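You operate a simulated robot arm through the tools that you are given. There is no shell and no other tool. Be economical: measure what you need, move in short steps, check, and stop when the job is done.

The job below is to be done with a simulated robot arm. You get a single attempt, and the scene is never put back.

Task
Swap the shaker's coarse sieve for the medium one and clamp up again.
Fine: the coarse one goes on the bench; swing arm over, both knobs tight. Where these are worked on the way, their far stop is far enough and under half their travel is too little: swing arm.
Where things are to end (x, y in the base frame): coarse sieve within 60 mm of [340, 270].

The check looks at the end state, three seconds after you hand in, the way a careful person would. Anything else that was tipped, shoved, dropped, spilled or broken makes it a failure.

Robot
A 6-joint arm with a two-finger parallel gripper, fixed in place. Base frame: the origin is at the foot of the arm, x ahead of it, y to its left, z up; the work surface is at about z = 860. Readings come in mm, rad, newtons and seconds.
With the tool pointing down near the work surface it reaches from about 360 to 820 mm from the base axis. Its first joint turns from -2.897 to 2.897 rad. Payload 3.91 kg.
Tool frame: the origin (TCP) lies between the finger pads and is the grasp point; the fingertips stand 30 mm ahead of it; z points along the fingers, y is the line along which they close. Largest opening 110 mm; finger width 20, thickness 10; the body of the gripper, 48 by 112 mm, starts 55 mm behind the TCP.
Orientation is told as [roll, pitch, yaw] about the base's x, y, z axes, in that order, counted from this pose: with the fingers straight down and closing along the base's y, the tool's x points along the base's -x, its y along +y and its z along -z.

Tools
- The arm moves only by the tool apply_moves. Its argument "motion" is a list of rows, each a list of 2 entries, a list of its own where there are three numbers: the shift along the base's x, y, z in mm, then the turn, a rotation vector about the base's x, y, z in rad. In form: [[[x, y, z], [rx, ry, rz]], ...]. A call has 1 to 8 rows; each row shifts and turns the commanded pose from where the row before left it. "fingers" is the finger opening in mm, from 0 to 110, set as the call begins (left out, the last holds). Rows are played at 5 a second. More than 50 mm and 0.15 rad between two rows, or a gripper value outside its range, and nothing of the call is played. A pose out of reach is approached as far as the arm can. The call stops where the force on the tool passes 60 N (or 10 N more than at its start, if that is more) or the arm is blocked; 0.2 s more then pass. The fingers move at their own pace (about 45 mm/s each) and stop on an object; they squeeze with about 43 N. The grip force told is the motor's: it shows also when the fingers shut on nothing. Time passes only in rows, and 0.2 s behind the last, so rows that do not move let the fingers close. It gives the time, the measured TCP pose, the force on the tool (base axes), the opening and the grip force at its end, in the units of the frame above (readings bear some noise), with the torque about the TCP (base axes, N m) and any sound that the robot's microphone picked up, and new pictures: "pictures" is both (left out), scene, wrist or none.
- Cameras (640 x 400 px; columns grow to the right, rows downward): "scene" is fixed at [409.1, 499.9, 1808.2]; the picture's right is [-0.98, -0.17, 0.00], its down [-0.17, 0.98, -0.05] and it looks along [0.01, -0.05, -1.00] (base axes); focal length 311 px, centre (320, 200). "wrist" rides on the gripper at [77, 7, -115] in the tool frame; the picture's right is [-0.09, 1.00, 0.00], its down [-0.80, -0.07, -0.59] and it looks along [-0.59, -0.05, 0.80] (tool axes); focal length 270 px, centre (320, 200). There is no depth. A picture from a camera that has moved, and an enlarged one, comes with that camera's place and axes in the base frame and with its lens. The place of the scene camera against the robot may be out by one fixed shift of up to 18 mm in any direction.
- move_column(by): slides the trunk up (or, below 0, down) by that many mm; the arm rides with it, the base frame stays. It gives what a move gives, with no picture.
- enlarge(camera, box): a new picture of the part [left, top, right, bottom] of that camera's present view, enlarged. It takes no simulated time.
- close_job(): hands the job in; it is judged then, once.

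Go step by step. Nothing tells you positions but the pictures and the camera data: compare them with the known pose of the tool, close in by small moves and look again before you grip or let go. The budget is 120 turns and 200 pictures, counting those below and the enlarged ones. Unless the task says otherwise, let go and move clear before handing in, and close with one line.

The tools are called after "Emit:" as a command line: name --argument value ..., lists and objects as JSON in quotes. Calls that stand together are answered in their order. apply_moves: Moves the arm, as the interface text tells. Its arguments: {"type":"object","properties":{"motion":{"type":"array"},"fingers":{"type":"number"},"pictures":{"type":"string","enum":["both","scene","wrist","none"]}},"required":["motion"]} The other tools are called the same way: move_column (by) slides the trunk up or down; enlarge (camera, box) takes an enlarged picture of a part of a camera's view; close_job () hands the job in.

At the start:

```text
time: 0.0
eef_pos: [306.6, 347.0, 1374.2]
ee_rot: [0.001, -0.001, 0.001]
force: [-0.2, 1.3, 1.2]
moment: [-0.03, 0.03, -0.02]
opening: 109.9
grasp_force: 0.0
trunk travel left (down, up): [-575.0, 35.0]
```

scene: 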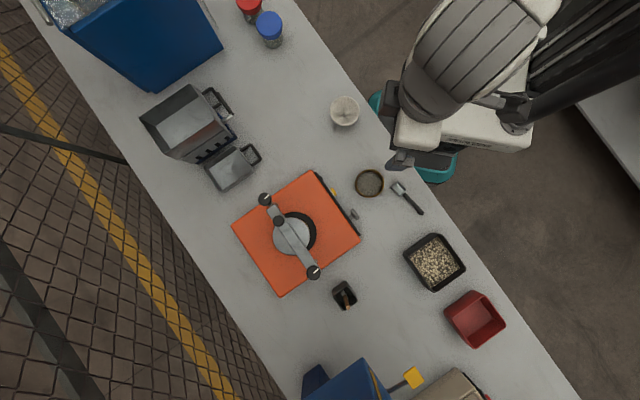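
wrist: 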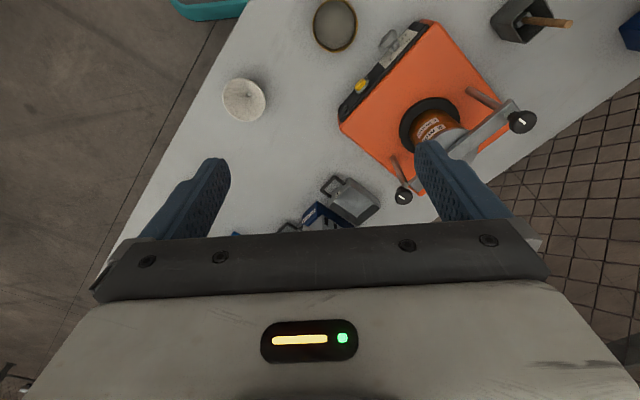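

I see an orange shaker with a stack, a swing arm across it and knobs at its ends; a sieve-like ring lies near the bench edge. I look closer first.

Emit:
enlarge --camera "scene" --box '[220, 150, 380, 310]'

Emit:
enlarge --camera "wrist" --box '[300, 0, 560, 220]'

Emit:
enlarge --camera "scene" --box '[120, 70, 280, 200]'

Emit:
enlarge --camera "scene" --box '[310, 80, 470, 220]'

```text
2.50 times, centred on (300, 230) of scene
camera zoom: at [409.1, 499.9, 1808.2], right [-0.98, -0.17, 0.0], down [-0.17, 0.98, -0.05], along [0.01, -0.05, -1.0], focal length 777 px, centre (370, 125)
```

zoom: 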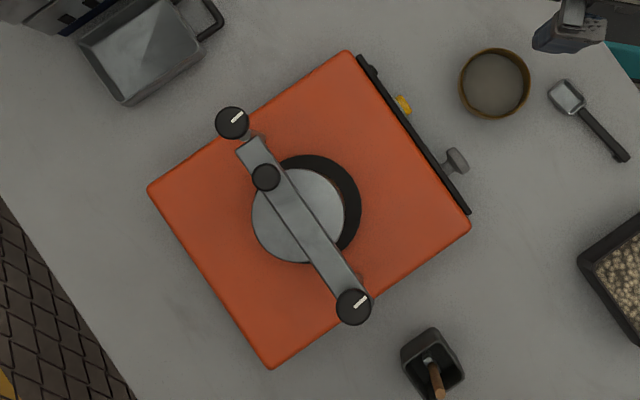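

```text
1.82 times, centred on (430, 110) of wrist
camera zoom: at [228.6, 355.6, 1489.8], right [0.09, 1.0, 0.0], down [0.8, -0.07, 0.59], along [0.59, -0.05, -0.8], focal length 491 px, centre (120, 364)
```

zoom: 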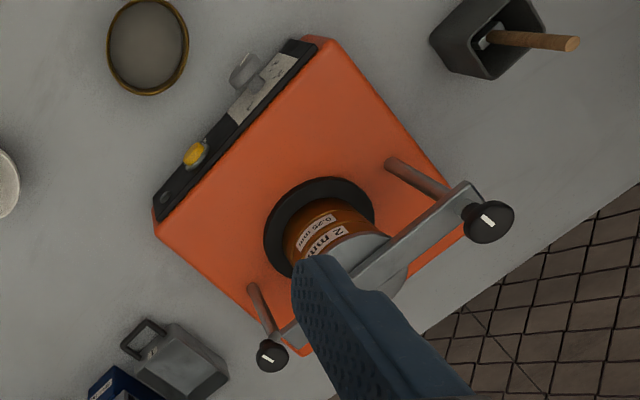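

```text
3.08 times, centred on (200, 135) of scene
camera zoom: at [409.1, 499.9, 1808.2], right [-0.98, -0.17, 0.0], down [-0.17, 0.98, -0.05], along [0.01, -0.05, -1.0], focal length 956 px, centre (689, 400)
```

zoom: 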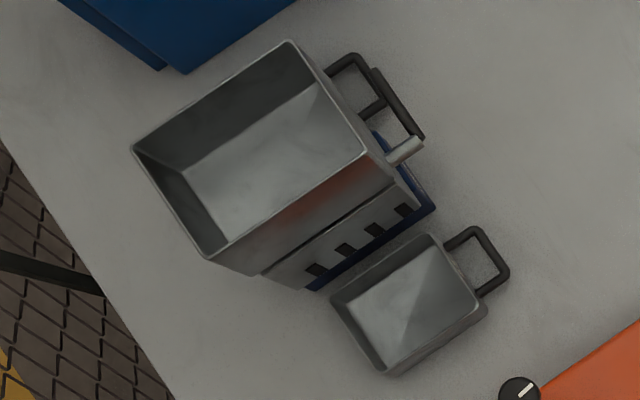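

```text
2.86 times, centred on (390, 150) of scene
camera zoom: at [409.1, 499.9, 1808.2], right [-0.98, -0.17, 0.0], down [-0.17, 0.98, -0.05], along [0.01, -0.05, -1.0], focal length 888 px, centre (120, 343)
```

zoom: 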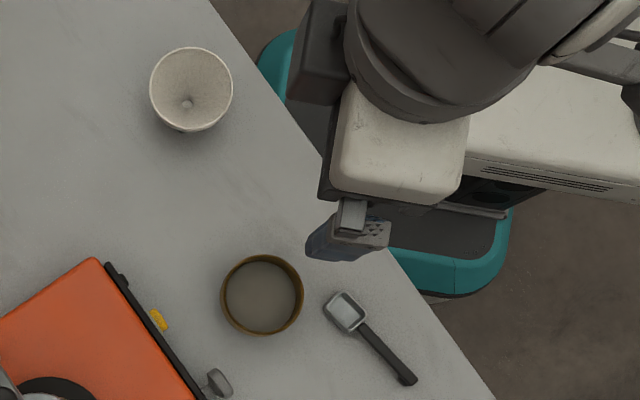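

The stack shows "0.25 mm" below and "2 mm" (coarse) on top, under the swing arm; the loose brass ring near (283,378) is probably the medium sieve. I move in for a better wrist view.

Emit:
apply_moves --motion '[[[-6, 35, -40], [0, 0, 0]], [[-6, 35, -40], [0, 0, 0]], [[-6, 35, -40], [0, 0, 0]], [[-8, 28, -40], [0, 0, 0]], [[0, 0, 0], [0, 0, 0]]]'

```text
refused: row 1 steps farther than a row can; nothing moved
```

Emit:
apply_moves --motion '[[[-6, 30, -35], [0, 0, 0]], [[-6, 30, -35], [0, 0, 0]], [[-6, 30, -35], [0, 0, 0]], [[-8, 30, -35], [0, 0, 0]], [[0, 13, -35], [0, 0, 0]], [[0, 0, 0], [0, 0, 0]]]'

```text
time: 1.4
eef_pos: [281.5, 477.9, 1199.9]
ee_rot: [-0.001, 0.0, 0.0]
force: [-0.7, 0.4, 0.0]
moment: [-0.01, 0.01, 0.02]
opening: 109.9
grasp_force: 0.1
trunk travel left (down, up): [-575.0, 35.0]
camera wrist: at [204.3, 487.9, 1313.5], right [0.09, 1.0, 0.0], down [0.8, -0.07, 0.59], along [0.59, -0.05, -0.8], focal length 270 px, centre (320, 200)
```

scene: 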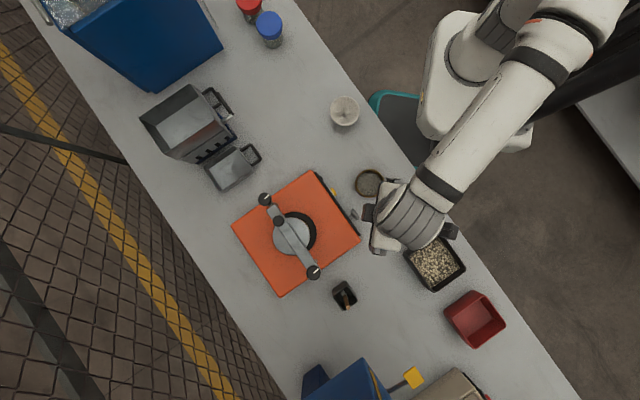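
wrist: 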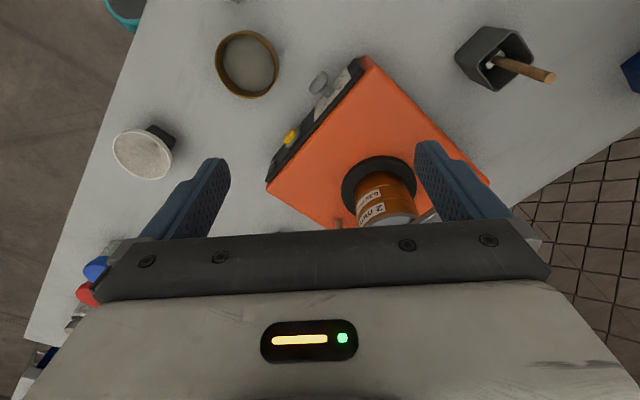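

The camera sees mainly what is beneath the TCP, so I go over the stack at safe height.

Emit:
apply_moves --motion '[[[35, 12, 0], [0, 0, 0]], [[35, 12, 0], [0, 0, 0]], [[35, 12, 0], [0, 0, 0]], [[35, 12, 0], [0, 0, 0]], [[0, 0, 0], [0, 0, 0]]]' --pictures "wrist"

Emit:
enlarge --camera "wrist" --box '[180, 0, 480, 230]'

```text
time: 2.6
eef_pos: [419.8, 530.1, 1199.0]
ee_rot: [0.001, 0.001, 0.0]
force: [0.0, 0.6, 0.5]
moment: [0.0, 0.01, -0.01]
opening: 109.8
grasp_force: 0.1
trunk travel left (down, up): [-575.0, 35.0]
camera wrist: at [342.8, 538.5, 1314.1], right [0.09, 1.0, 0.0], down [0.8, -0.07, 0.59], along [0.59, -0.05, -0.8], focal length 270 px, centre (320, 200)
```

wrist: 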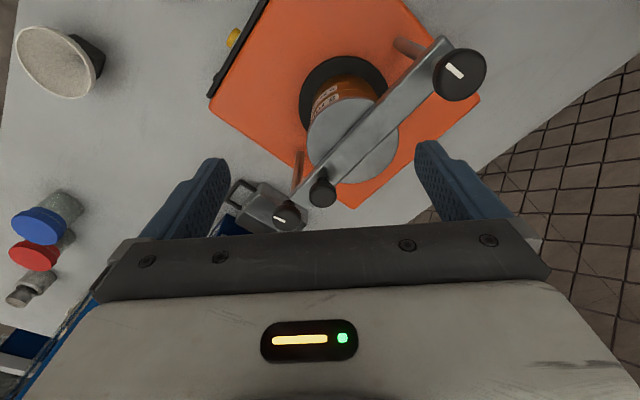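

```text
1.74 times, centred on (330, 115) of wrist
camera zoom: at [342.8, 538.5, 1314.1], right [0.09, 1.0, 0.0], down [0.8, -0.07, 0.59], along [0.59, -0.05, -0.8], focal length 470 px, centre (303, 348)
```

zoom: 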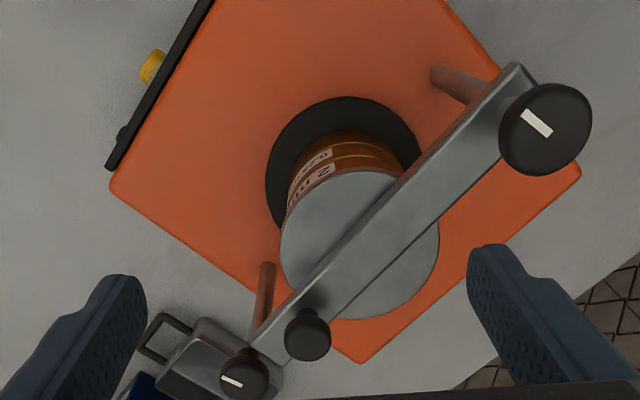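

Knobs come out at about (389,629,~1115) and (530,486,~1090), the peg near (488,529) and lid centre near (459,562). I look closer at the free end of the arm.

Emit:
apply_moves --motion '[[[40, -13, 0], [0, 0, 0]], [[40, -13, 0], [0, 0, 0]], [[40, -13, 0], [0, 0, 0]], [[20, -10, 0], [0, 0, 0]], [[0, 0, 0], [0, 0, 0]]]' --pictures "wrist"

Emit:
enlarge --camera "wrist" --box '[230, 20, 450, 180]'

```text
time: 3.8
eef_pos: [563.1, 477.9, 1197.9]
ee_rot: [0.0, 0.0, 0.0]
force: [-0.7, 0.3, -0.1]
moment: [0.03, 0.03, -0.02]
opening: 110.1
grasp_force: 0.1
trunk travel left (down, up): [-575.0, 35.0]
camera wrist: at [484.7, 485.1, 1313.4], right [0.09, 1.0, 0.0], down [0.8, -0.07, 0.59], along [0.59, -0.05, -0.8], focal length 270 px, centre (320, 200)
```

wrist: 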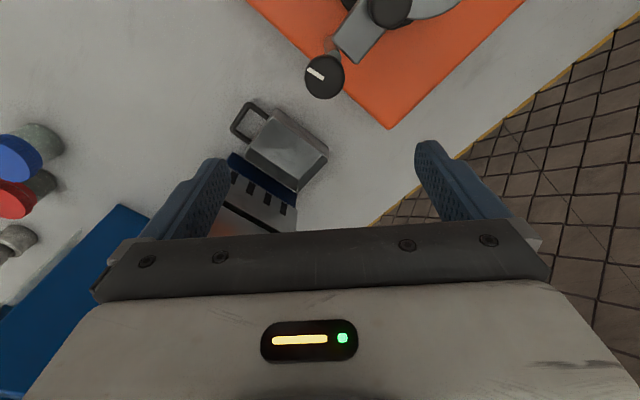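

```text
2.50 times, centred on (340, 100) of wrist
camera zoom: at [484.7, 485.1, 1313.4], right [0.09, 1.0, 0.0], down [0.8, -0.07, 0.59], along [0.59, -0.05, -0.8], focal length 676 px, centre (270, 450)
```

zoom: 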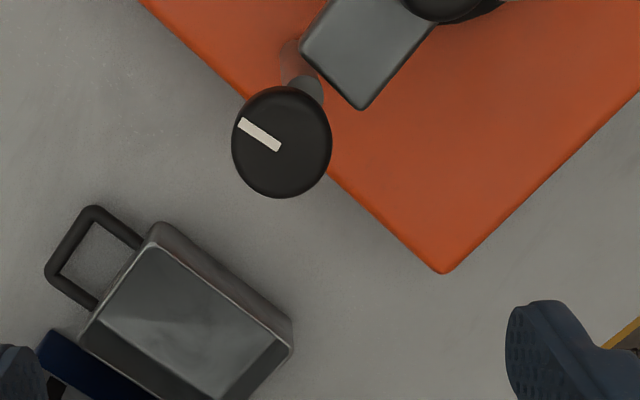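

Free knob is well fixed at about (532,485,1086), 32 mm wide. Now the same for the pivot-side knob.

Emit:
apply_moves --motion '[[[-38, 30, 0], [0, 0, 0]], [[-38, 30, 0], [0, 0, 0]], [[-38, 30, 0], [0, 0, 0]], [[-23, 40, 0], [0, 0, 0]], [[0, 20, 0], [0, 0, 0]], [[0, 0, 0], [0, 0, 0]]]' --pictures "wrist"

Emit:
enlarge --camera "wrist" --box '[220, 20, 440, 180]'

```text
time: 5.2
eef_pos: [423.1, 630.4, 1202.1]
ee_rot: [-0.001, 0.0, -0.001]
force: [0.6, 0.2, -0.5]
moment: [0.01, 0.03, 0.01]
opening: 110.0
grasp_force: 0.0
trunk travel left (down, up): [-575.0, 35.0]
camera wrist: at [345.5, 638.2, 1316.4], right [0.09, 1.0, 0.0], down [0.8, -0.07, 0.59], along [0.59, -0.05, -0.8], focal length 270 px, centre (320, 200)
```

wrist: 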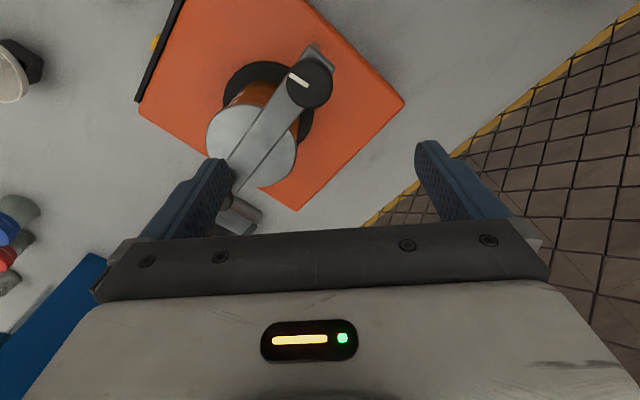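

```text
2.50 times, centred on (330, 100) of wrist
camera zoom: at [345.5, 638.2, 1316.4], right [0.09, 1.0, 0.0], down [0.8, -0.07, 0.59], along [0.59, -0.05, -0.8], focal length 676 px, centre (295, 450)
```

zoom: 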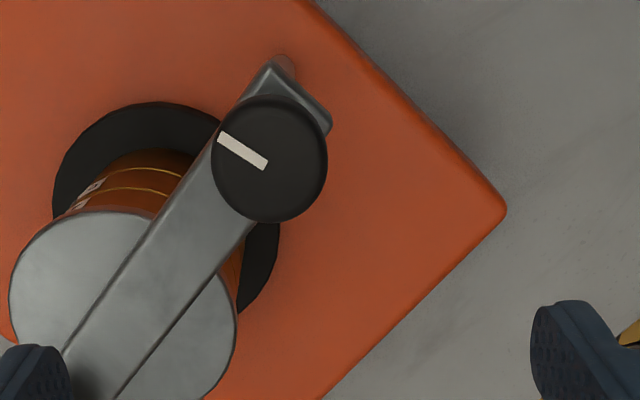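

Pivot knob top is at about (388,628,1125), arm top ~1087. I position over the pivot knob with the tool turned back a bit, so I can then turn it counter-clockwise.

Emit:
apply_moves --motion '[[[-10, -1, 0], [0, 0, -0.14]], [[-10, -1, 0], [0, 0, -0.14]], [[-10, 0, 0], [0, 0, -0.14]], [[-5, 0, 0], [0, 0, -0.14]], [[0, 0, -20], [0, 0, -0.04]], [[0, 0, 0], [0, 0, 0]]]' --fingers 60 --pictures "wrist"

```text
time: 6.6
eef_pos: [388.7, 627.6, 1180.7]
ee_rot: [0.001, 0.0, -0.6]
force: [-0.2, 0.3, -0.3]
moment: [-0.01, 0.02, -0.01]
opening: 59.9
grasp_force: 0.1
trunk travel left (down, up): [-575.0, 35.0]
camera wrist: at [327.6, 678.2, 1295.4], right [0.64, 0.77, 0.0], down [0.62, -0.51, 0.59], along [0.46, -0.38, -0.8], focal length 270 px, centre (320, 200)
```

wrist: 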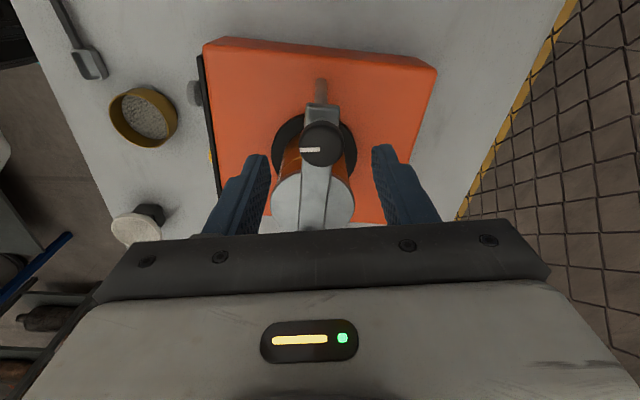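

The knob sits centred between the fingers. I descend and close.

Emit:
apply_moves --motion '[[[0, 0, -18], [0, 0, 0]], [[0, 0, -20], [0, 0, 0]], [[0, 0, 0], [0, 0, 0]]]' --pictures "wrist"

Emit:
apply_moves --motion '[[[0, 0, 0], [0, 0, 0]], [[0, 0, 0], [0, 0, 0]], [[0, 0, 0], [0, 0, 0]]]' --fingers 20 --pictures "wrist"

```text
time: 7.4
eef_pos: [388.4, 628.3, 1142.6]
ee_rot: [-0.001, 0.001, -0.6]
force: [0.2, -0.9, -0.4]
moment: [0.01, 0.03, 0.0]
opening: 59.9
grasp_force: 0.0
trunk travel left (down, up): [-575.0, 35.0]
camera wrist: at [327.7, 678.3, 1257.3], right [0.64, 0.77, 0.0], down [0.62, -0.51, 0.59], along [0.46, -0.38, -0.8], focal length 270 px, centre (320, 200)
```

wrist: 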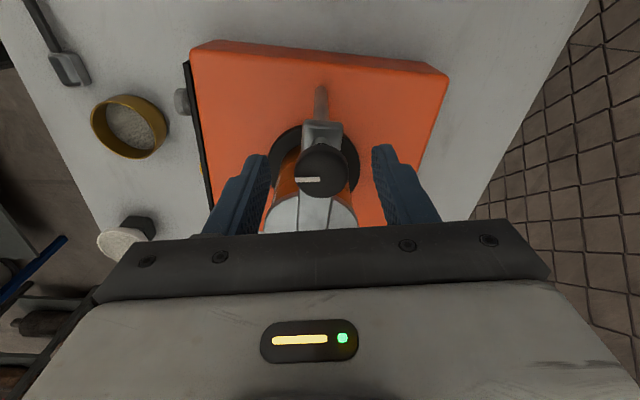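

```text
time: 8.2
eef_pos: [389.2, 628.6, 1144.1]
ee_rot: [0.001, -0.001, -0.599]
force: [1.4, 2.9, 0.2]
moment: [0.12, -0.07, 0.01]
opening: 31.5
grasp_force: 43.4
trunk travel left (down, up): [-575.0, 35.0]
camera wrist: at [328.0, 678.7, 1257.4], right [0.64, 0.77, 0.0], down [0.62, -0.51, 0.59], along [0.46, -0.38, -0.8], focal length 270 px, centre (320, 200)
```

wrist: 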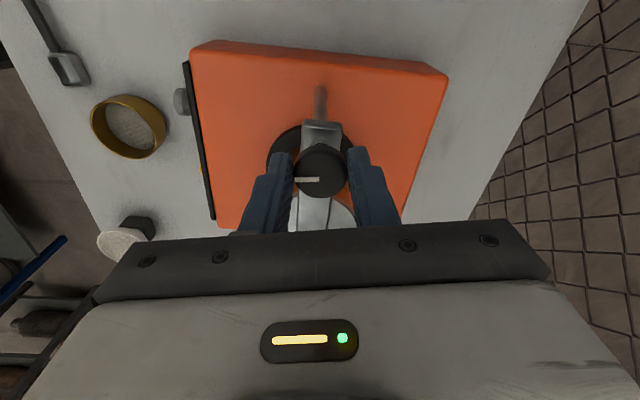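

Gripped (31.5 mm). Now turn counter-clockwise, watching the torque.

Emit:
apply_moves --motion '[[[0, 0, 0], [0, 0, 0.1]], [[0, 0, 0], [0, 0, 0.1]]]' --pictures "none"

Emit:
apply_moves --motion '[[[0, 0, 0], [0, 0, 0.12]], [[0, 0, 0], [0, 0, 0.12]], [[0, 0, 0], [0, 0, 0.12]]]' --pictures "wrist"

```text
time: 8.8
eef_pos: [387.9, 627.3, 1141.5]
ee_rot: [0.001, -0.002, -0.401]
force: [-0.7, 1.9, 1.1]
moment: [0.22, -0.01, 0.03]
opening: 31.4
grasp_force: 45.0
trunk travel left (down, up): [-575.0, 35.0]
```

```text
time: 9.6
eef_pos: [387.0, 626.1, 1142.5]
ee_rot: [-0.002, 0.0, -0.036]
force: [-6.7, -10.0, 1.1]
moment: [-0.51, 0.06, -0.05]
opening: 31.4
grasp_force: 44.9
trunk travel left (down, up): [-575.0, 35.0]
camera wrist: at [310.3, 637.3, 1257.4], right [0.13, 0.99, 0.0], down [0.8, -0.1, 0.59], along [0.59, -0.08, -0.8], focal length 270 px, centre (320, 200)
```

wrist: 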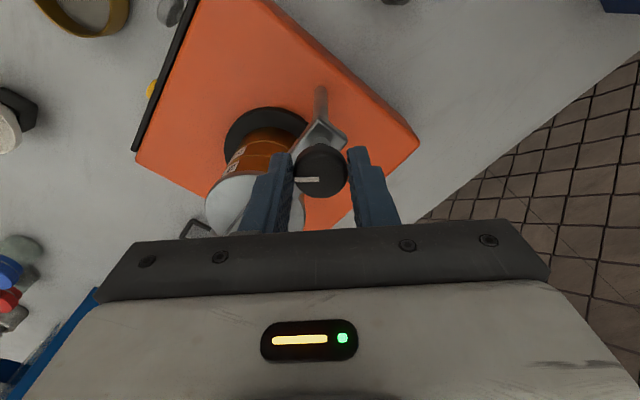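

The knob turns with the gripper with little torque. I continue.

Emit:
apply_moves --motion '[[[0.5, 1, 0], [0, 0, 0.14]], [[0.5, 0.5, 0], [0, 0, 0.14]], [[0, 0, 0], [0, 0, 0.14]], [[0, 0, 0], [0, 0, 0.14]], [[0, 0, 0], [0, 0, 0.14]], [[0, 0, 0], [0, 0, 0.14]]]' --pictures "wrist"

```text
time: 11.0
eef_pos: [390.9, 625.3, 1142.7]
ee_rot: [-0.001, 0.003, 0.802]
force: [-2.1, -31.9, -12.2]
moment: [-1.14, 0.52, -0.03]
opening: 31.1
grasp_force: 44.9
trunk travel left (down, up): [-575.0, 35.0]
camera wrist: at [332.1, 576.0, 1257.8], right [-0.65, 0.76, 0.0], down [0.61, 0.53, 0.59], along [0.45, 0.39, -0.81], focal length 270 px, centre (320, 200)
```

wrist: 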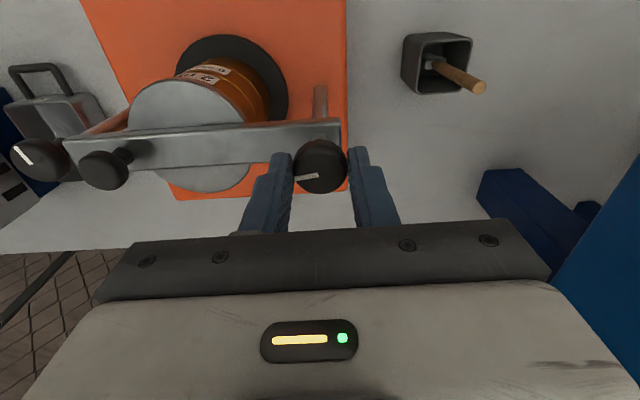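

Turned 1.4 rad with only side force building up. I release to relieve, and re-grip with the tool turned back.

Emit:
apply_moves --motion '[[[0, 0, 0], [0, 0, 0]], [[0, 0, 0], [0, 0, 0]]]' --fingers 55 --pictures "wrist"

Emit:
enlarge --camera "wrist" --box '[0, 20, 400, 260]'

```text
time: 11.6
eef_pos: [390.7, 628.8, 1141.9]
ee_rot: [0.001, -0.003, 0.802]
force: [0.1, 0.1, -0.6]
moment: [0.0, -0.01, -0.01]
opening: 55.0
grasp_force: 0.1
trunk travel left (down, up): [-575.0, 35.0]
camera wrist: at [330.5, 580.5, 1257.1], right [-0.65, 0.76, 0.0], down [0.61, 0.52, 0.6], along [0.45, 0.39, -0.8], focal length 270 px, centre (320, 200)
```

wrist: 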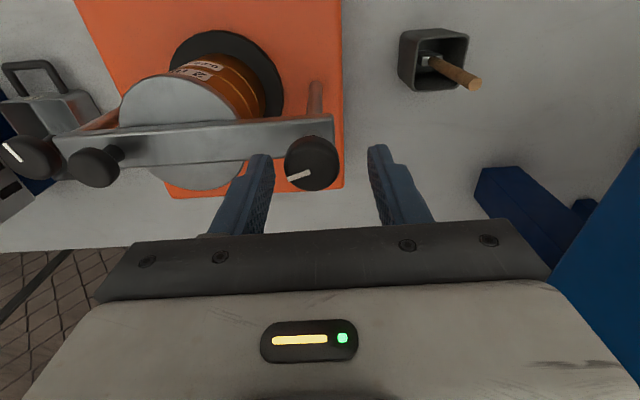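

```text
1.60 times, centred on (200, 140) of wrist
camera zoom: at [330.5, 580.5, 1257.1], right [-0.65, 0.76, 0.0], down [0.61, 0.52, 0.6], along [0.45, 0.39, -0.8], focal length 432 px, centre (512, 296)
```

zoom: 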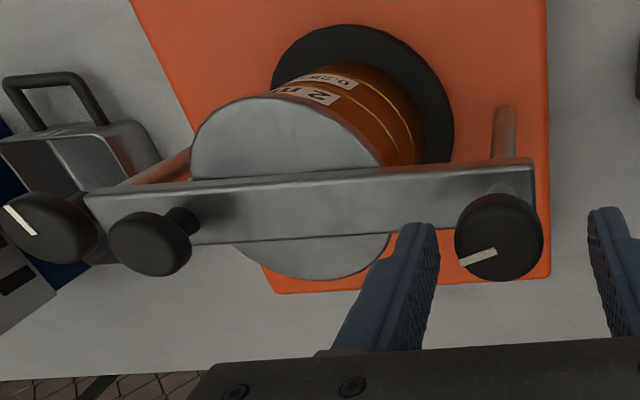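

Knob centre is really near (392.3,625.3). I recentre, close and continue turning from here.

Emit:
apply_moves --motion '[[[1.6, -3.4, 0], [0, 0, 0]], [[0, 0, 0], [0, 0, 0]]]' --fingers 55 --pictures "none"

Emit:
apply_moves --motion '[[[0, 0, 0], [0, 0, 0]], [[0, 0, 0], [0, 0, 0]], [[0, 0, 0], [0, 0, 0.14]], [[0, 0, 0], [0, 0, 0.14]], [[0, 0, 0], [0, 0, 0.14]], [[0, 0, 0], [0, 0, 0.14]], [[0, 0, 0], [0, 0, 0.14]], [[0, 0, 0], [0, 0, 0.14]]]' --fingers 20 --pictures "wrist"

```text
time: 12.2
eef_pos: [391.0, 624.2, 1141.7]
ee_rot: [0.002, -0.001, 0.802]
force: [0.2, -0.2, 0.1]
moment: [0.01, 0.0, -0.04]
opening: 55.1
grasp_force: 0.0
trunk travel left (down, up): [-575.0, 35.0]
```

```text
time: 14.0
eef_pos: [392.8, 624.4, 1142.7]
ee_rot: [0.0, 0.0, 1.642]
force: [6.0, 0.5, 0.8]
moment: [0.84, -0.3, 0.0]
opening: 31.3
grasp_force: 45.2
trunk travel left (down, up): [-575.0, 35.0]
camera wrist: at [390.1, 548.9, 1256.6], right [-1.0, 0.02, 0.0], down [0.01, 0.8, 0.59], along [0.01, 0.59, -0.8], focal length 270 px, centre (320, 200)
```

wrist: 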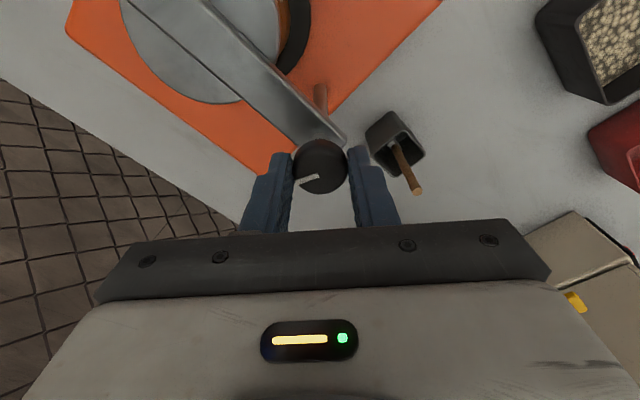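

Still turning freely (about 2.2 rad in total). I continue.

Emit:
apply_moves --motion '[[[0, 0, 0], [0, 0, 0.14]], [[0, 0, 0], [0, 0, 0.14]], [[0, 0, 0], [0, 0, 0.14]], [[0, 0, 0], [0, 0, 0.14]], [[0, 0, 0], [0, 0, 0.14]], [[0, 0, 0], [0, 0, 0.14]]]' --pictures "wrist"

```text
time: 15.4
eef_pos: [391.3, 626.5, 1140.9]
ee_rot: [0.0, -0.002, 2.481]
force: [9.1, 5.5, 0.9]
moment: [0.2, -0.19, -0.41]
opening: 31.3
grasp_force: 45.1
trunk travel left (down, up): [-575.0, 35.0]
camera wrist: at [447.0, 575.6, 1256.1], right [-0.68, -0.73, 0.0], down [-0.59, 0.55, 0.6], along [-0.44, 0.4, -0.8], focal length 270 px, centre (320, 200)
```

wrist: 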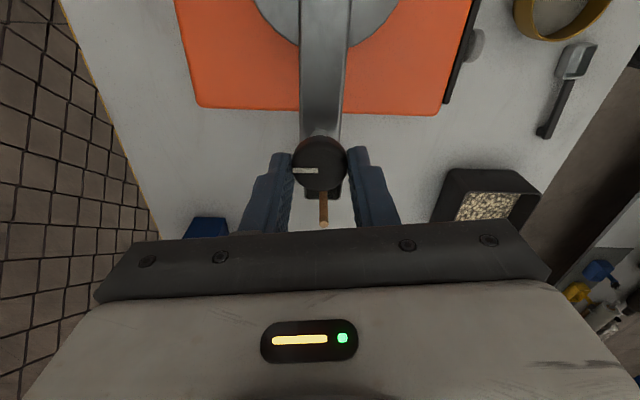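

A torque of -0.41 N m and slight slip suggest the loose stop. One more small turn to confirm.

Emit:
apply_moves --motion '[[[0, 0, 0], [0, 0, 0.1]], [[0, 0, 0], [0, 0, 0.1]]]' --pictures "wrist"

Emit:
apply_moves --motion '[[[0, 0, 0], [0, 0, 0]], [[0, 0, 20], [0, 0, 0]], [[0, 0, 30], [0, 0, 0]]]' --fingers 60 --pictures "wrist"

```text
time: 16.0
eef_pos: [391.3, 625.6, 1141.5]
ee_rot: [0.002, 0.001, 2.68]
force: [6.1, 5.2, 1.1]
moment: [0.12, -0.04, -0.58]
opening: 31.3
grasp_force: 45.1
trunk travel left (down, up): [-575.0, 35.0]
camera wrist: at [456.4, 587.4, 1256.0], right [-0.52, -0.85, 0.0], down [-0.69, 0.42, 0.6], along [-0.51, 0.31, -0.8], focal length 270 px, centre (320, 200)
```

wrist: 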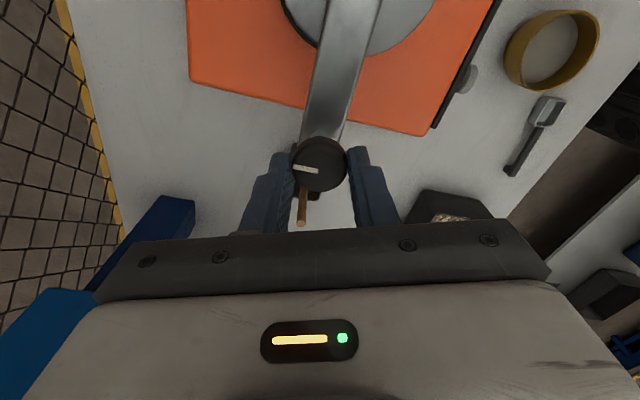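

```text
time: 16.8
eef_pos: [392.9, 624.1, 1192.1]
ee_rot: [0.0, 0.0, 2.681]
force: [0.8, -0.3, 0.7]
moment: [0.03, -0.05, -0.02]
opening: 59.8
grasp_force: 0.2
trunk travel left (down, up): [-575.0, 35.0]
camera wrist: at [457.4, 585.5, 1307.2], right [-0.52, -0.85, 0.0], down [-0.69, 0.42, 0.59], along [-0.51, 0.31, -0.8], focal length 270 px, centre (320, 200)
```

wrist: 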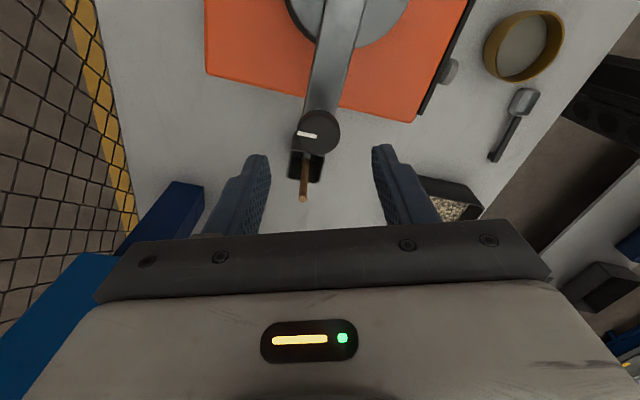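

Pivot knob is at its loose stop (about half a turn). Now over to the free knob, staying high.

Emit:
apply_moves --motion '[[[34, -34, 0], [0, 0, -0.13]], [[34, -34, 0], [0, 0, -0.13]], [[34, -34, 0], [0, 0, -0.13]], [[34, -34, 0], [0, 0, -0.13]], [[3, -4, 0], [0, 0, -0.13]], [[0, 0, 0], [0, 0, -0.13]], [[0, 0, 0], [0, 0, 0]]]' --pictures "wrist"

Emit:
enlarge --camera "wrist" --box '[200, 20, 440, 180]'

```text
time: 18.4
eef_pos: [528.8, 484.0, 1193.0]
ee_rot: [0.001, 0.0, 1.898]
force: [-0.2, 0.2, 0.7]
moment: [0.02, -0.01, 0.02]
opening: 60.2
grasp_force: 0.1
trunk travel left (down, up): [-575.0, 35.0]
camera wrist: at [546.8, 409.9, 1307.9], right [-0.97, -0.24, 0.0], down [-0.19, 0.78, 0.59], along [-0.14, 0.58, -0.8], focal length 270 px, centre (320, 200)
```

wrist: 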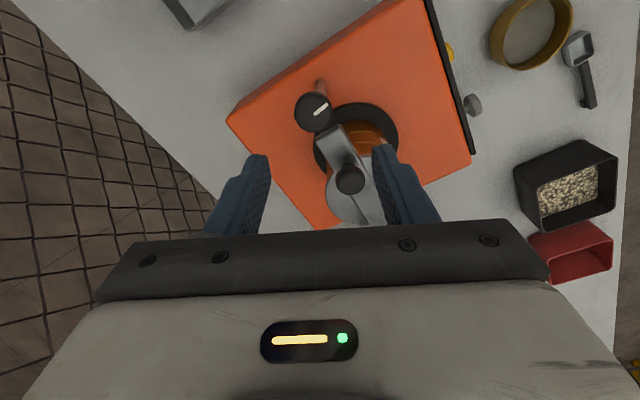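

```text
2.50 times, centred on (320, 100) of wrist
camera zoom: at [546.8, 409.9, 1307.9], right [-0.97, -0.24, 0.0], down [-0.19, 0.78, 0.59], along [-0.14, 0.58, -0.8], focal length 676 px, centre (320, 450)
```

zoom: 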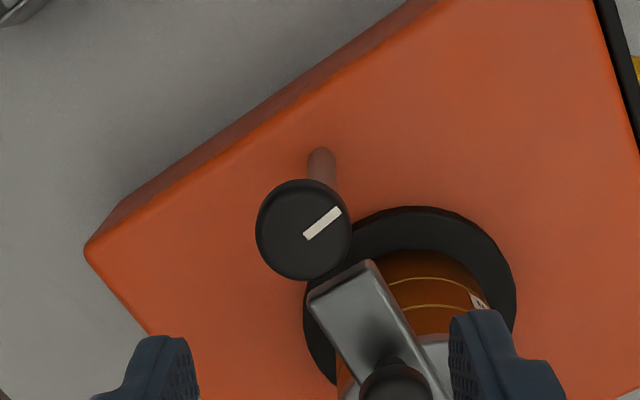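

Free knob centre now comes out at (534.5,484), arm end 22 mm from its axis; I can turn about ±0.65 rad around yaw 2.36. I centre, descend and check.

Emit:
apply_moves --motion '[[[5, 0, -20], [0, 0, -0.12]], [[0, 0, -25], [0, 0, -0.06]], [[0, 0, -25], [0, 0, 0]], [[0, 0, -15], [0, 0, 0]], [[0, 0, 0], [0, 0, 0]]]' --pictures "wrist"

Emit:
enlarge --camera "wrist" --box '[200, 60, 440, 220]'

```text
time: 19.6
eef_pos: [536.5, 483.5, 1107.0]
ee_rot: [0.0, 0.002, 1.72]
force: [-0.6, 0.3, 0.0]
moment: [-0.02, 0.01, 0.03]
opening: 60.1
grasp_force: 0.1
trunk travel left (down, up): [-575.0, 35.0]
camera wrist: at [539.5, 407.3, 1221.7], right [-1.0, -0.06, 0.0], down [-0.05, 0.8, 0.59], along [-0.04, 0.59, -0.8], focal length 270 px, centre (320, 200)
```

wrist: 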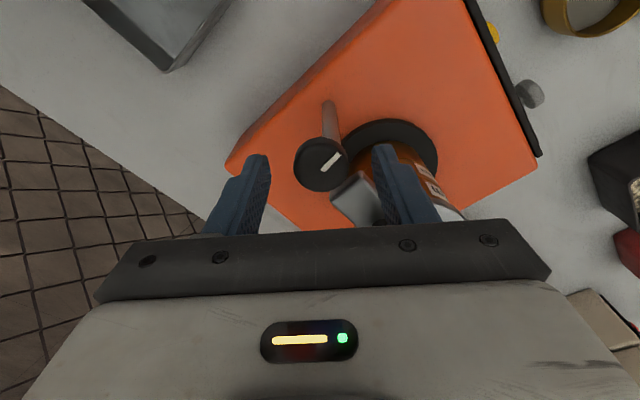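

```text
2.50 times, centred on (320, 140) of wrist
camera zoom: at [539.5, 407.3, 1221.7], right [-1.0, -0.06, 0.0], down [-0.05, 0.8, 0.59], along [-0.04, 0.59, -0.8], focal length 676 px, centre (320, 350)
```

zoom: 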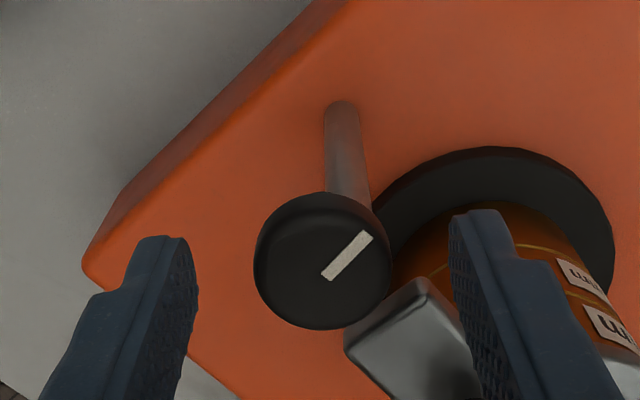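

At yaw 1.72 the right finger would brush the arm's corner, so I turn to 1.95 before closing.

Emit:
apply_moves --motion '[[[-1.5, 0, 0], [0, 0, 0.12]], [[0, 0, 0], [0, 0, 0.11]], [[0, 0, 0], [0, 0, 0]]]' --pictures "none"

Emit:
apply_moves --motion '[[[0, 0, 0], [0, 0, 0]], [[0, 0, 0], [0, 0, 0]], [[0, 0, 0], [0, 0, 0]]]' --fingers 20 --pictures "wrist"

```text
time: 20.4
eef_pos: [534.1, 482.9, 1106.7]
ee_rot: [-0.001, 0.001, 1.953]
force: [0.0, 0.5, -0.3]
moment: [0.02, 0.0, 0.03]
opening: 60.0
grasp_force: 0.0
trunk travel left (down, up): [-575.0, 35.0]
```

```text
time: 21.2
eef_pos: [535.6, 483.6, 1106.6]
ee_rot: [0.0, -0.002, 1.949]
force: [0.5, 1.1, 0.6]
moment: [-0.03, -0.04, -0.04]
opening: 31.7
grasp_force: 43.3
trunk travel left (down, up): [-575.0, 35.0]
camera wrist: at [556.0, 411.3, 1221.3], right [-0.96, -0.29, 0.0], down [-0.23, 0.77, 0.59], along [-0.17, 0.57, -0.8], focal length 270 px, centre (320, 200)
```

wrist: 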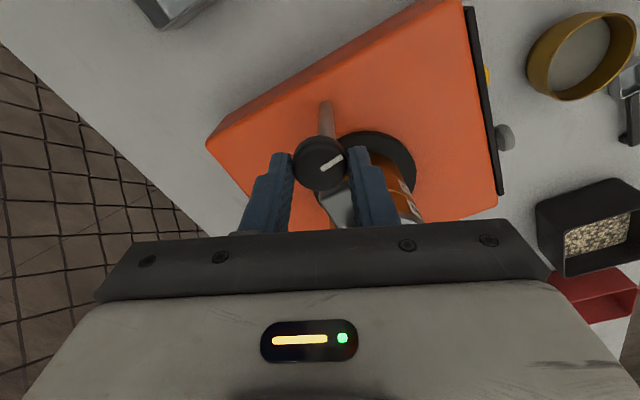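

Gripped cleanly with low force. I turn it about 0.95 rad counter-clockwise.

Emit:
apply_moves --motion '[[[0, 0, 0], [0, 0, 0.12]], [[0, 0, 0], [0, 0, 0.12]], [[0, 0, 0], [0, 0, 0.12]], [[0, 0, 0], [0, 0, 0.12]], [[0, 0, 0], [0, 0, 0.12]], [[0, 0, 0], [0, 0, 0.12]], [[0, 0, 0], [0, 0, 0.12]], [[0, 0, 0], [0, 0, 0.1]]]' --pictures "wrist"

```text
time: 23.0
eef_pos: [533.4, 483.6, 1106.7]
ee_rot: [0.001, -0.002, 2.892]
force: [-6.1, -25.4, -17.3]
moment: [-0.97, -0.74, -0.05]
opening: 31.2
grasp_force: 45.1
trunk travel left (down, up): [-575.0, 35.0]
camera wrist: at [606.5, 459.2, 1221.2], right [-0.33, -0.94, 0.0], down [-0.76, 0.27, 0.6], along [-0.56, 0.2, -0.8], focal length 270 px, centre (320, 200)
```

wrist: 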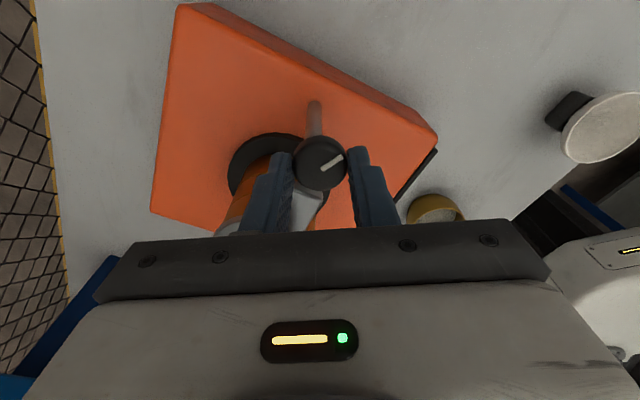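

Turned 0.94 rad with it. I open, wind back and re-grip.

Emit:
apply_moves --motion '[[[0, 0, 0], [0, 0, 0]], [[0, 0, 0], [0, 0, 0]], [[0, 0, 0], [0, 0, 0]]]' --fingers 55 --pictures "wrist"

Emit:
apply_moves --motion '[[[0, 0, 0], [0, 0, -0.13]], [[0, 0, 0], [0, 0, -0.13]], [[0, 0, 0], [0, 0, -0.13]], [[0, 0, 0], [0, 0, -0.13]], [[0, 0, 0], [0, 0, -0.13]], [[0, 0, 0], [0, 0, -0.13]], [[0, 0, 0], [0, 0, -0.13]], [[0, 0, 0], [0, 0, -0.03]]]' --pictures "wrist"

```text
time: 23.8
eef_pos: [534.2, 487.3, 1107.1]
ee_rot: [-0.002, 0.001, 2.891]
force: [0.7, 0.1, -0.4]
moment: [-0.04, -0.01, -0.01]
opening: 54.8
grasp_force: 0.1
trunk travel left (down, up): [-575.0, 35.0]
camera wrist: at [606.0, 462.0, 1222.3], right [-0.33, -0.94, 0.0], down [-0.76, 0.27, 0.59], along [-0.56, 0.2, -0.8], focal length 270 px, centre (320, 200)
```

wrist: 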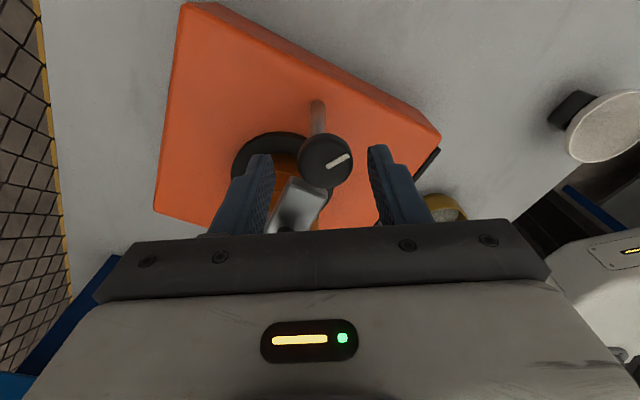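

```text
time: 25.6
eef_pos: [533.1, 486.2, 1107.4]
ee_rot: [-0.001, 0.001, 1.948]
force: [0.0, 0.4, -0.3]
moment: [-0.02, -0.01, 0.01]
opening: 55.2
grasp_force: 0.1
trunk travel left (down, up): [-575.0, 35.0]
camera wrist: at [554.4, 413.2, 1222.2], right [-0.96, -0.29, 0.0], down [-0.23, 0.77, 0.59], along [-0.17, 0.57, -0.8], focal length 270 px, centre (320, 200)
```

wrist: 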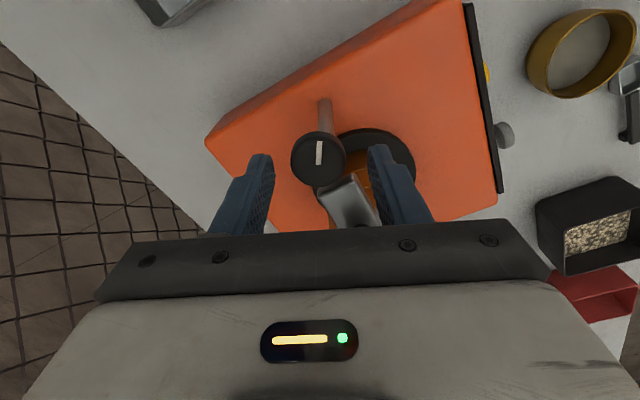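

Knob axis is (534.2,484); recentre, close and turn again.

Emit:
apply_moves --motion '[[[1, -2.4, 0], [0, 0, 0]], [[0, 0, 0], [0, 0, 0]]]' --pictures "none"

Emit:
apply_moves --motion '[[[0, 0, 0], [0, 0, 0]], [[0, 0, 0], [0, 0, 0]], [[0, 0, 0], [0, 0, 0]]]' --fingers 20 --pictures "none"

Emit:
apply_moves --motion '[[[0, 0, 0], [0, 0, 0.12]], [[0, 0, 0], [0, 0, 0.12]], [[0, 0, 0], [0, 0, 0.12]], [[0, 0, 0], [0, 0, 0.12]], [[0, 0, 0], [0, 0, 0.12]], [[0, 0, 0], [0, 0, 0.12]], [[0, 0, 0], [0, 0, 0.12]], [[0, 0, 0], [0, 0, 0.12]]]' --pictures "wrist"

```text
time: 26.2
eef_pos: [534.3, 482.5, 1106.3]
ee_rot: [0.0, 0.0, 1.949]
force: [0.5, -1.0, 0.0]
moment: [0.02, -0.01, 0.02]
opening: 55.1
grasp_force: 0.0
trunk travel left (down, up): [-575.0, 35.0]
```

```text
time: 27.0
eef_pos: [535.9, 482.6, 1106.2]
ee_rot: [0.0, -0.001, 1.949]
force: [2.9, 2.3, 0.7]
moment: [0.04, -0.14, 0.03]
opening: 31.3
grasp_force: 45.0
trunk travel left (down, up): [-575.0, 35.0]
```

```text
time: 28.8
eef_pos: [534.9, 483.3, 1107.1]
ee_rot: [0.0, -0.001, 2.913]
force: [5.2, 5.4, 11.1]
moment: [0.33, -0.21, -0.02]
opening: 31.6
grasp_force: 44.6
trunk travel left (down, up): [-575.0, 35.0]
camera wrist: at [607.1, 460.5, 1222.0], right [-0.31, -0.95, 0.0], down [-0.76, 0.25, 0.59], along [-0.57, 0.18, -0.8], focal length 270 px, centre (320, 200)
```

wrist: 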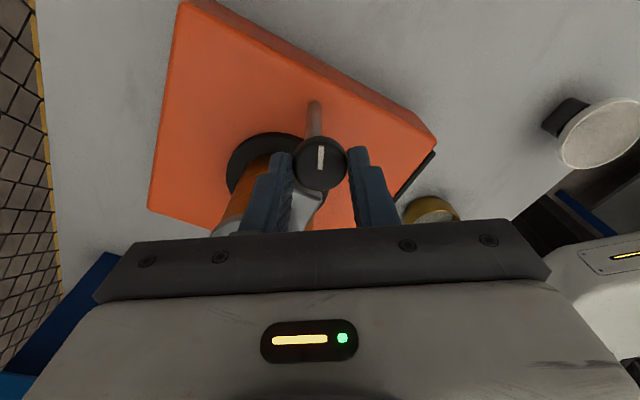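

1.9 rad so far; third grip for the rest.

Emit:
apply_moves --motion '[[[0, 0, 0], [0, 0, 0]], [[0, 0, 0], [0, 0, 0]], [[0, 0, 0], [0, 0, -0.14]], [[0, 0, 0], [0, 0, -0.14]], [[0, 0, 0], [0, 0, -0.14]], [[0, 0, 0], [0, 0, -0.14]], [[0, 0, 0], [0, 0, -0.14]], [[0, 0, 0], [0, 0, -0.14]]]' --fingers 55 --pictures "none"

Emit:
apply_moves --motion '[[[0, 0, 0], [0, 0, -0.14]], [[0, 0, 0], [0, 0, 0]]]' --pictures "wrist"

```text
time: 30.6
eef_pos: [534.7, 482.1, 1107.6]
ee_rot: [0.001, 0.001, 2.068]
force: [-0.7, -0.1, 0.2]
moment: [0.04, -0.02, 0.0]
opening: 54.9
grasp_force: 0.1
trunk travel left (down, up): [-575.0, 35.0]
```

```text
time: 31.2
eef_pos: [533.1, 483.3, 1106.5]
ee_rot: [0.001, 0.001, 1.93]
force: [0.1, 0.1, 0.0]
moment: [-0.01, -0.01, -0.03]
opening: 55.1
grasp_force: 0.0
trunk travel left (down, up): [-575.0, 35.0]
camera wrist: at [554.4, 409.9, 1222.2], right [-0.96, -0.27, 0.0], down [-0.21, 0.77, 0.59], along [-0.16, 0.57, -0.8], focal length 270 px, centre (320, 200)
```

wrist: 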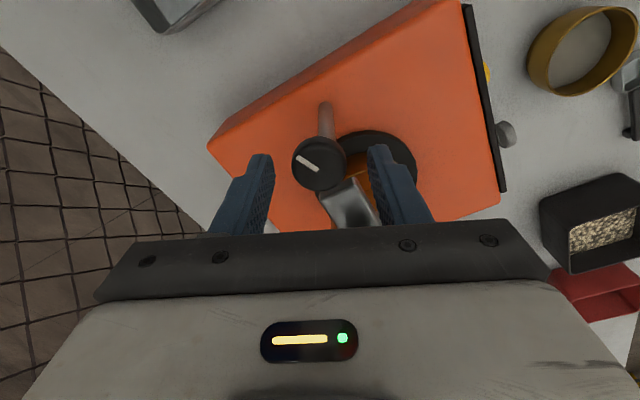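

Emit:
apply_moves --motion '[[[0.5, 0.5, 0], [0, 0, 0]], [[0, 0, 0], [0, 0, 0]], [[0, 0, 0], [0, 0, 0]]]' --fingers 20 --pictures "none"

Emit:
apply_moves --motion '[[[0, 0, 0], [0, 0, 0.13]], [[0, 0, 0], [0, 0, 0.13]], [[0, 0, 0], [0, 0, 0.13]], [[0, 0, 0], [0, 0, 0.13]], [[0, 0, 0], [0, 0, 0.13]], [[0, 0, 0], [0, 0, 0.13]], [[0, 0, 0], [0, 0, 0.13]], [[0, 0, 0], [0, 0, 0.11]]]' --pictures "wrist"

```text
time: 32.0
eef_pos: [535.0, 483.7, 1106.5]
ee_rot: [0.002, 0.0, 1.929]
force: [-3.6, -2.0, -1.3]
moment: [-0.08, 0.17, 0.02]
opening: 31.3
grasp_force: 44.8
trunk travel left (down, up): [-575.0, 35.0]
```

```text
time: 33.8
eef_pos: [534.1, 483.6, 1106.6]
ee_rot: [0.002, 0.001, 2.953]
force: [-9.9, -8.0, -12.6]
moment: [-0.51, -0.58, -0.03]
opening: 31.4
grasp_force: 44.8
trunk travel left (down, up): [-575.0, 35.0]
camera wrist: at [608.0, 463.6, 1221.4], right [-0.27, -0.96, 0.0], down [-0.77, 0.22, 0.59], along [-0.57, 0.16, -0.8], focal length 270 px, centre (320, 200)
```

wrist: 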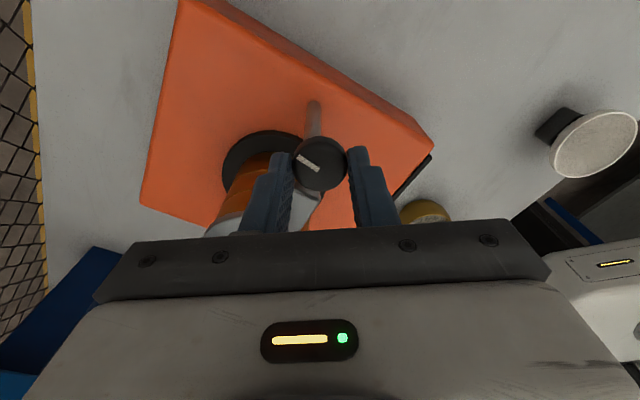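

About 2.93 rad turned. I let go and rise to compare both marks and see the peg.

Emit:
apply_moves --motion '[[[0, 0, 0], [0, 0, 0]], [[0, 0, 0], [0, 0, 0]], [[0, 0, 40], [0, 0, -0.1]], [[0, 0, 45], [0, 0, -0.14]], [[-20, 20, 20], [0, 0, -0.14]], [[0, 0, 0], [0, 0, 0]]]' --fingers 60 --pictures "wrist"

Emit:
enlarge --camera "wrist" --box '[220, 60, 420, 230]'

Emit:
enlarge --camera "scene" --box '[220, 150, 380, 310]'

```text
time: 35.2
eef_pos: [517.6, 503.2, 1216.1]
ee_rot: [0.001, 0.001, 2.569]
force: [1.1, 0.2, -0.9]
moment: [0.0, 0.0, 0.0]
opening: 60.0
grasp_force: 0.0
trunk travel left (down, up): [-575.0, 35.0]
camera wrist: at [577.1, 456.7, 1329.7], right [-0.61, -0.79, 0.0], down [-0.64, 0.49, 0.59], along [-0.47, 0.36, -0.8], focal length 270 px, centre (320, 200)
```

wrist: 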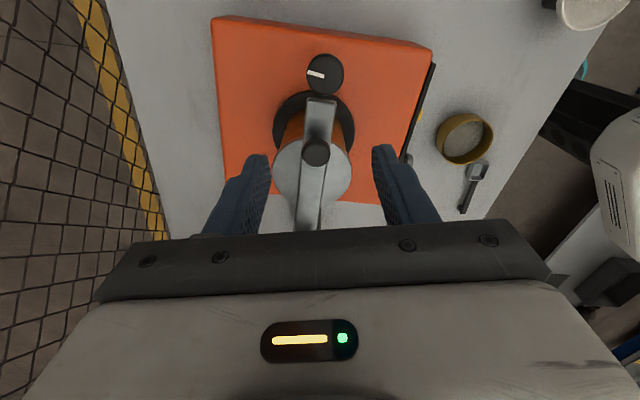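

```text
2.35 times, centred on (320, 145) of wrist
camera zoom: at [577.1, 456.7, 1329.7], right [-0.61, -0.79, 0.0], down [-0.64, 0.49, 0.59], along [-0.47, 0.36, -0.8], focal length 636 px, centre (320, 329)
```

zoom: 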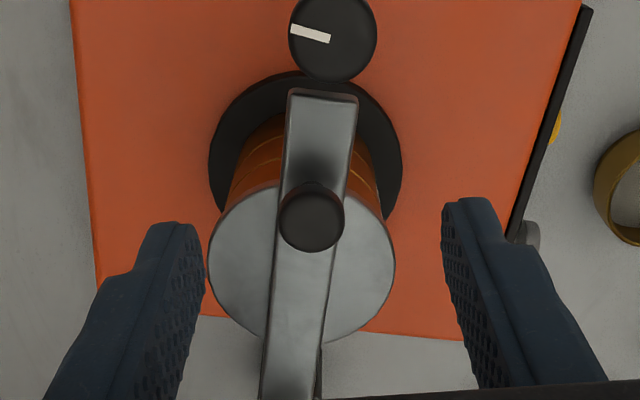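

```text
2.50 times, centred on (300, 230) of scene
camera zoom: at [409.1, 499.9, 1808.2], right [-0.98, -0.17, 0.0], down [-0.17, 0.98, -0.05], along [0.01, -0.05, -1.0], focal length 777 px, centre (370, 125)
```

zoom: 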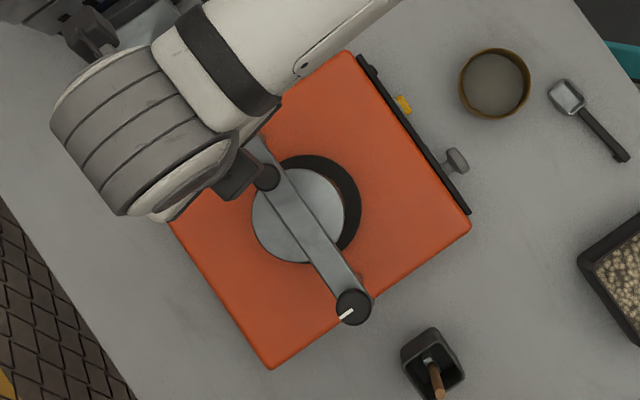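

Both marks are now about half a turn round. Peg head is at (488.5,529,1100); I go to it, closing across the arm.

Emit:
apply_moves --motion '[[[-29, 26, 0], [0, 0, -0.13]], [[0, 0, -25], [0, 0, -0.07]], [[0, 0, -25], [0, 0, 0]], [[0, 0, -23], [0, 0, 0]], [[0, 0, -22], [0, 0, 0]], [[0, 0, 0], [0, 0, 0]]]' --pictures "wrist"

Emit:
enlarge --camera "wrist" --box '[200, 60, 440, 220]'

```text
time: 36.6
eef_pos: [485.9, 530.6, 1119.8]
ee_rot: [-0.001, 0.0, 2.369]
force: [0.9, 0.2, 0.4]
moment: [-0.02, -0.02, -0.02]
opening: 59.9
grasp_force: 0.0
trunk travel left (down, up): [-575.0, 35.0]
camera wrist: at [534.9, 473.3, 1233.7], right [-0.76, -0.65, 0.0], down [-0.53, 0.61, 0.59], along [-0.39, 0.45, -0.8], focal length 270 px, centre (320, 200)
```

wrist: 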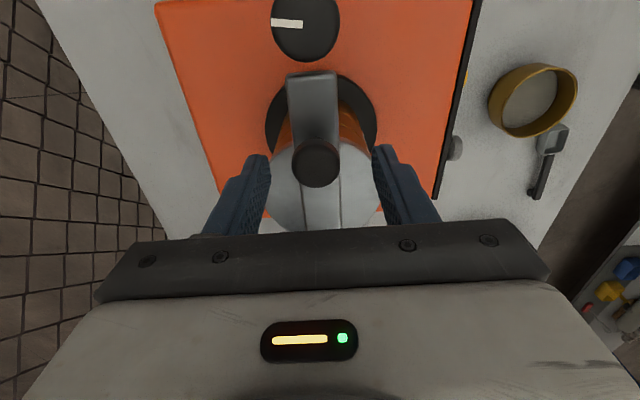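

```text
2.50 times, centred on (320, 140) of wrist
camera zoom: at [534.9, 473.3, 1233.7], right [-0.76, -0.65, 0.0], down [-0.53, 0.61, 0.59], along [-0.39, 0.45, -0.8], focal length 676 px, centre (320, 350)
```

zoom: 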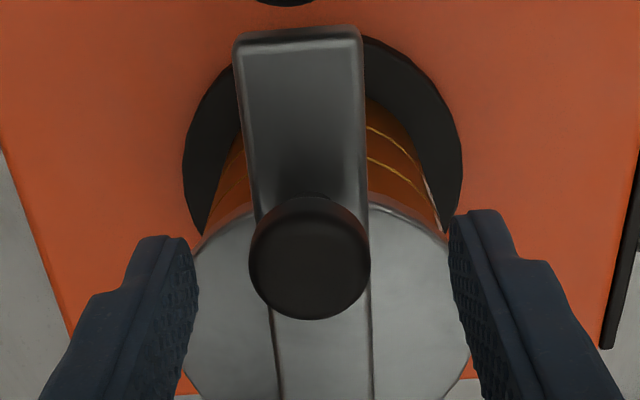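

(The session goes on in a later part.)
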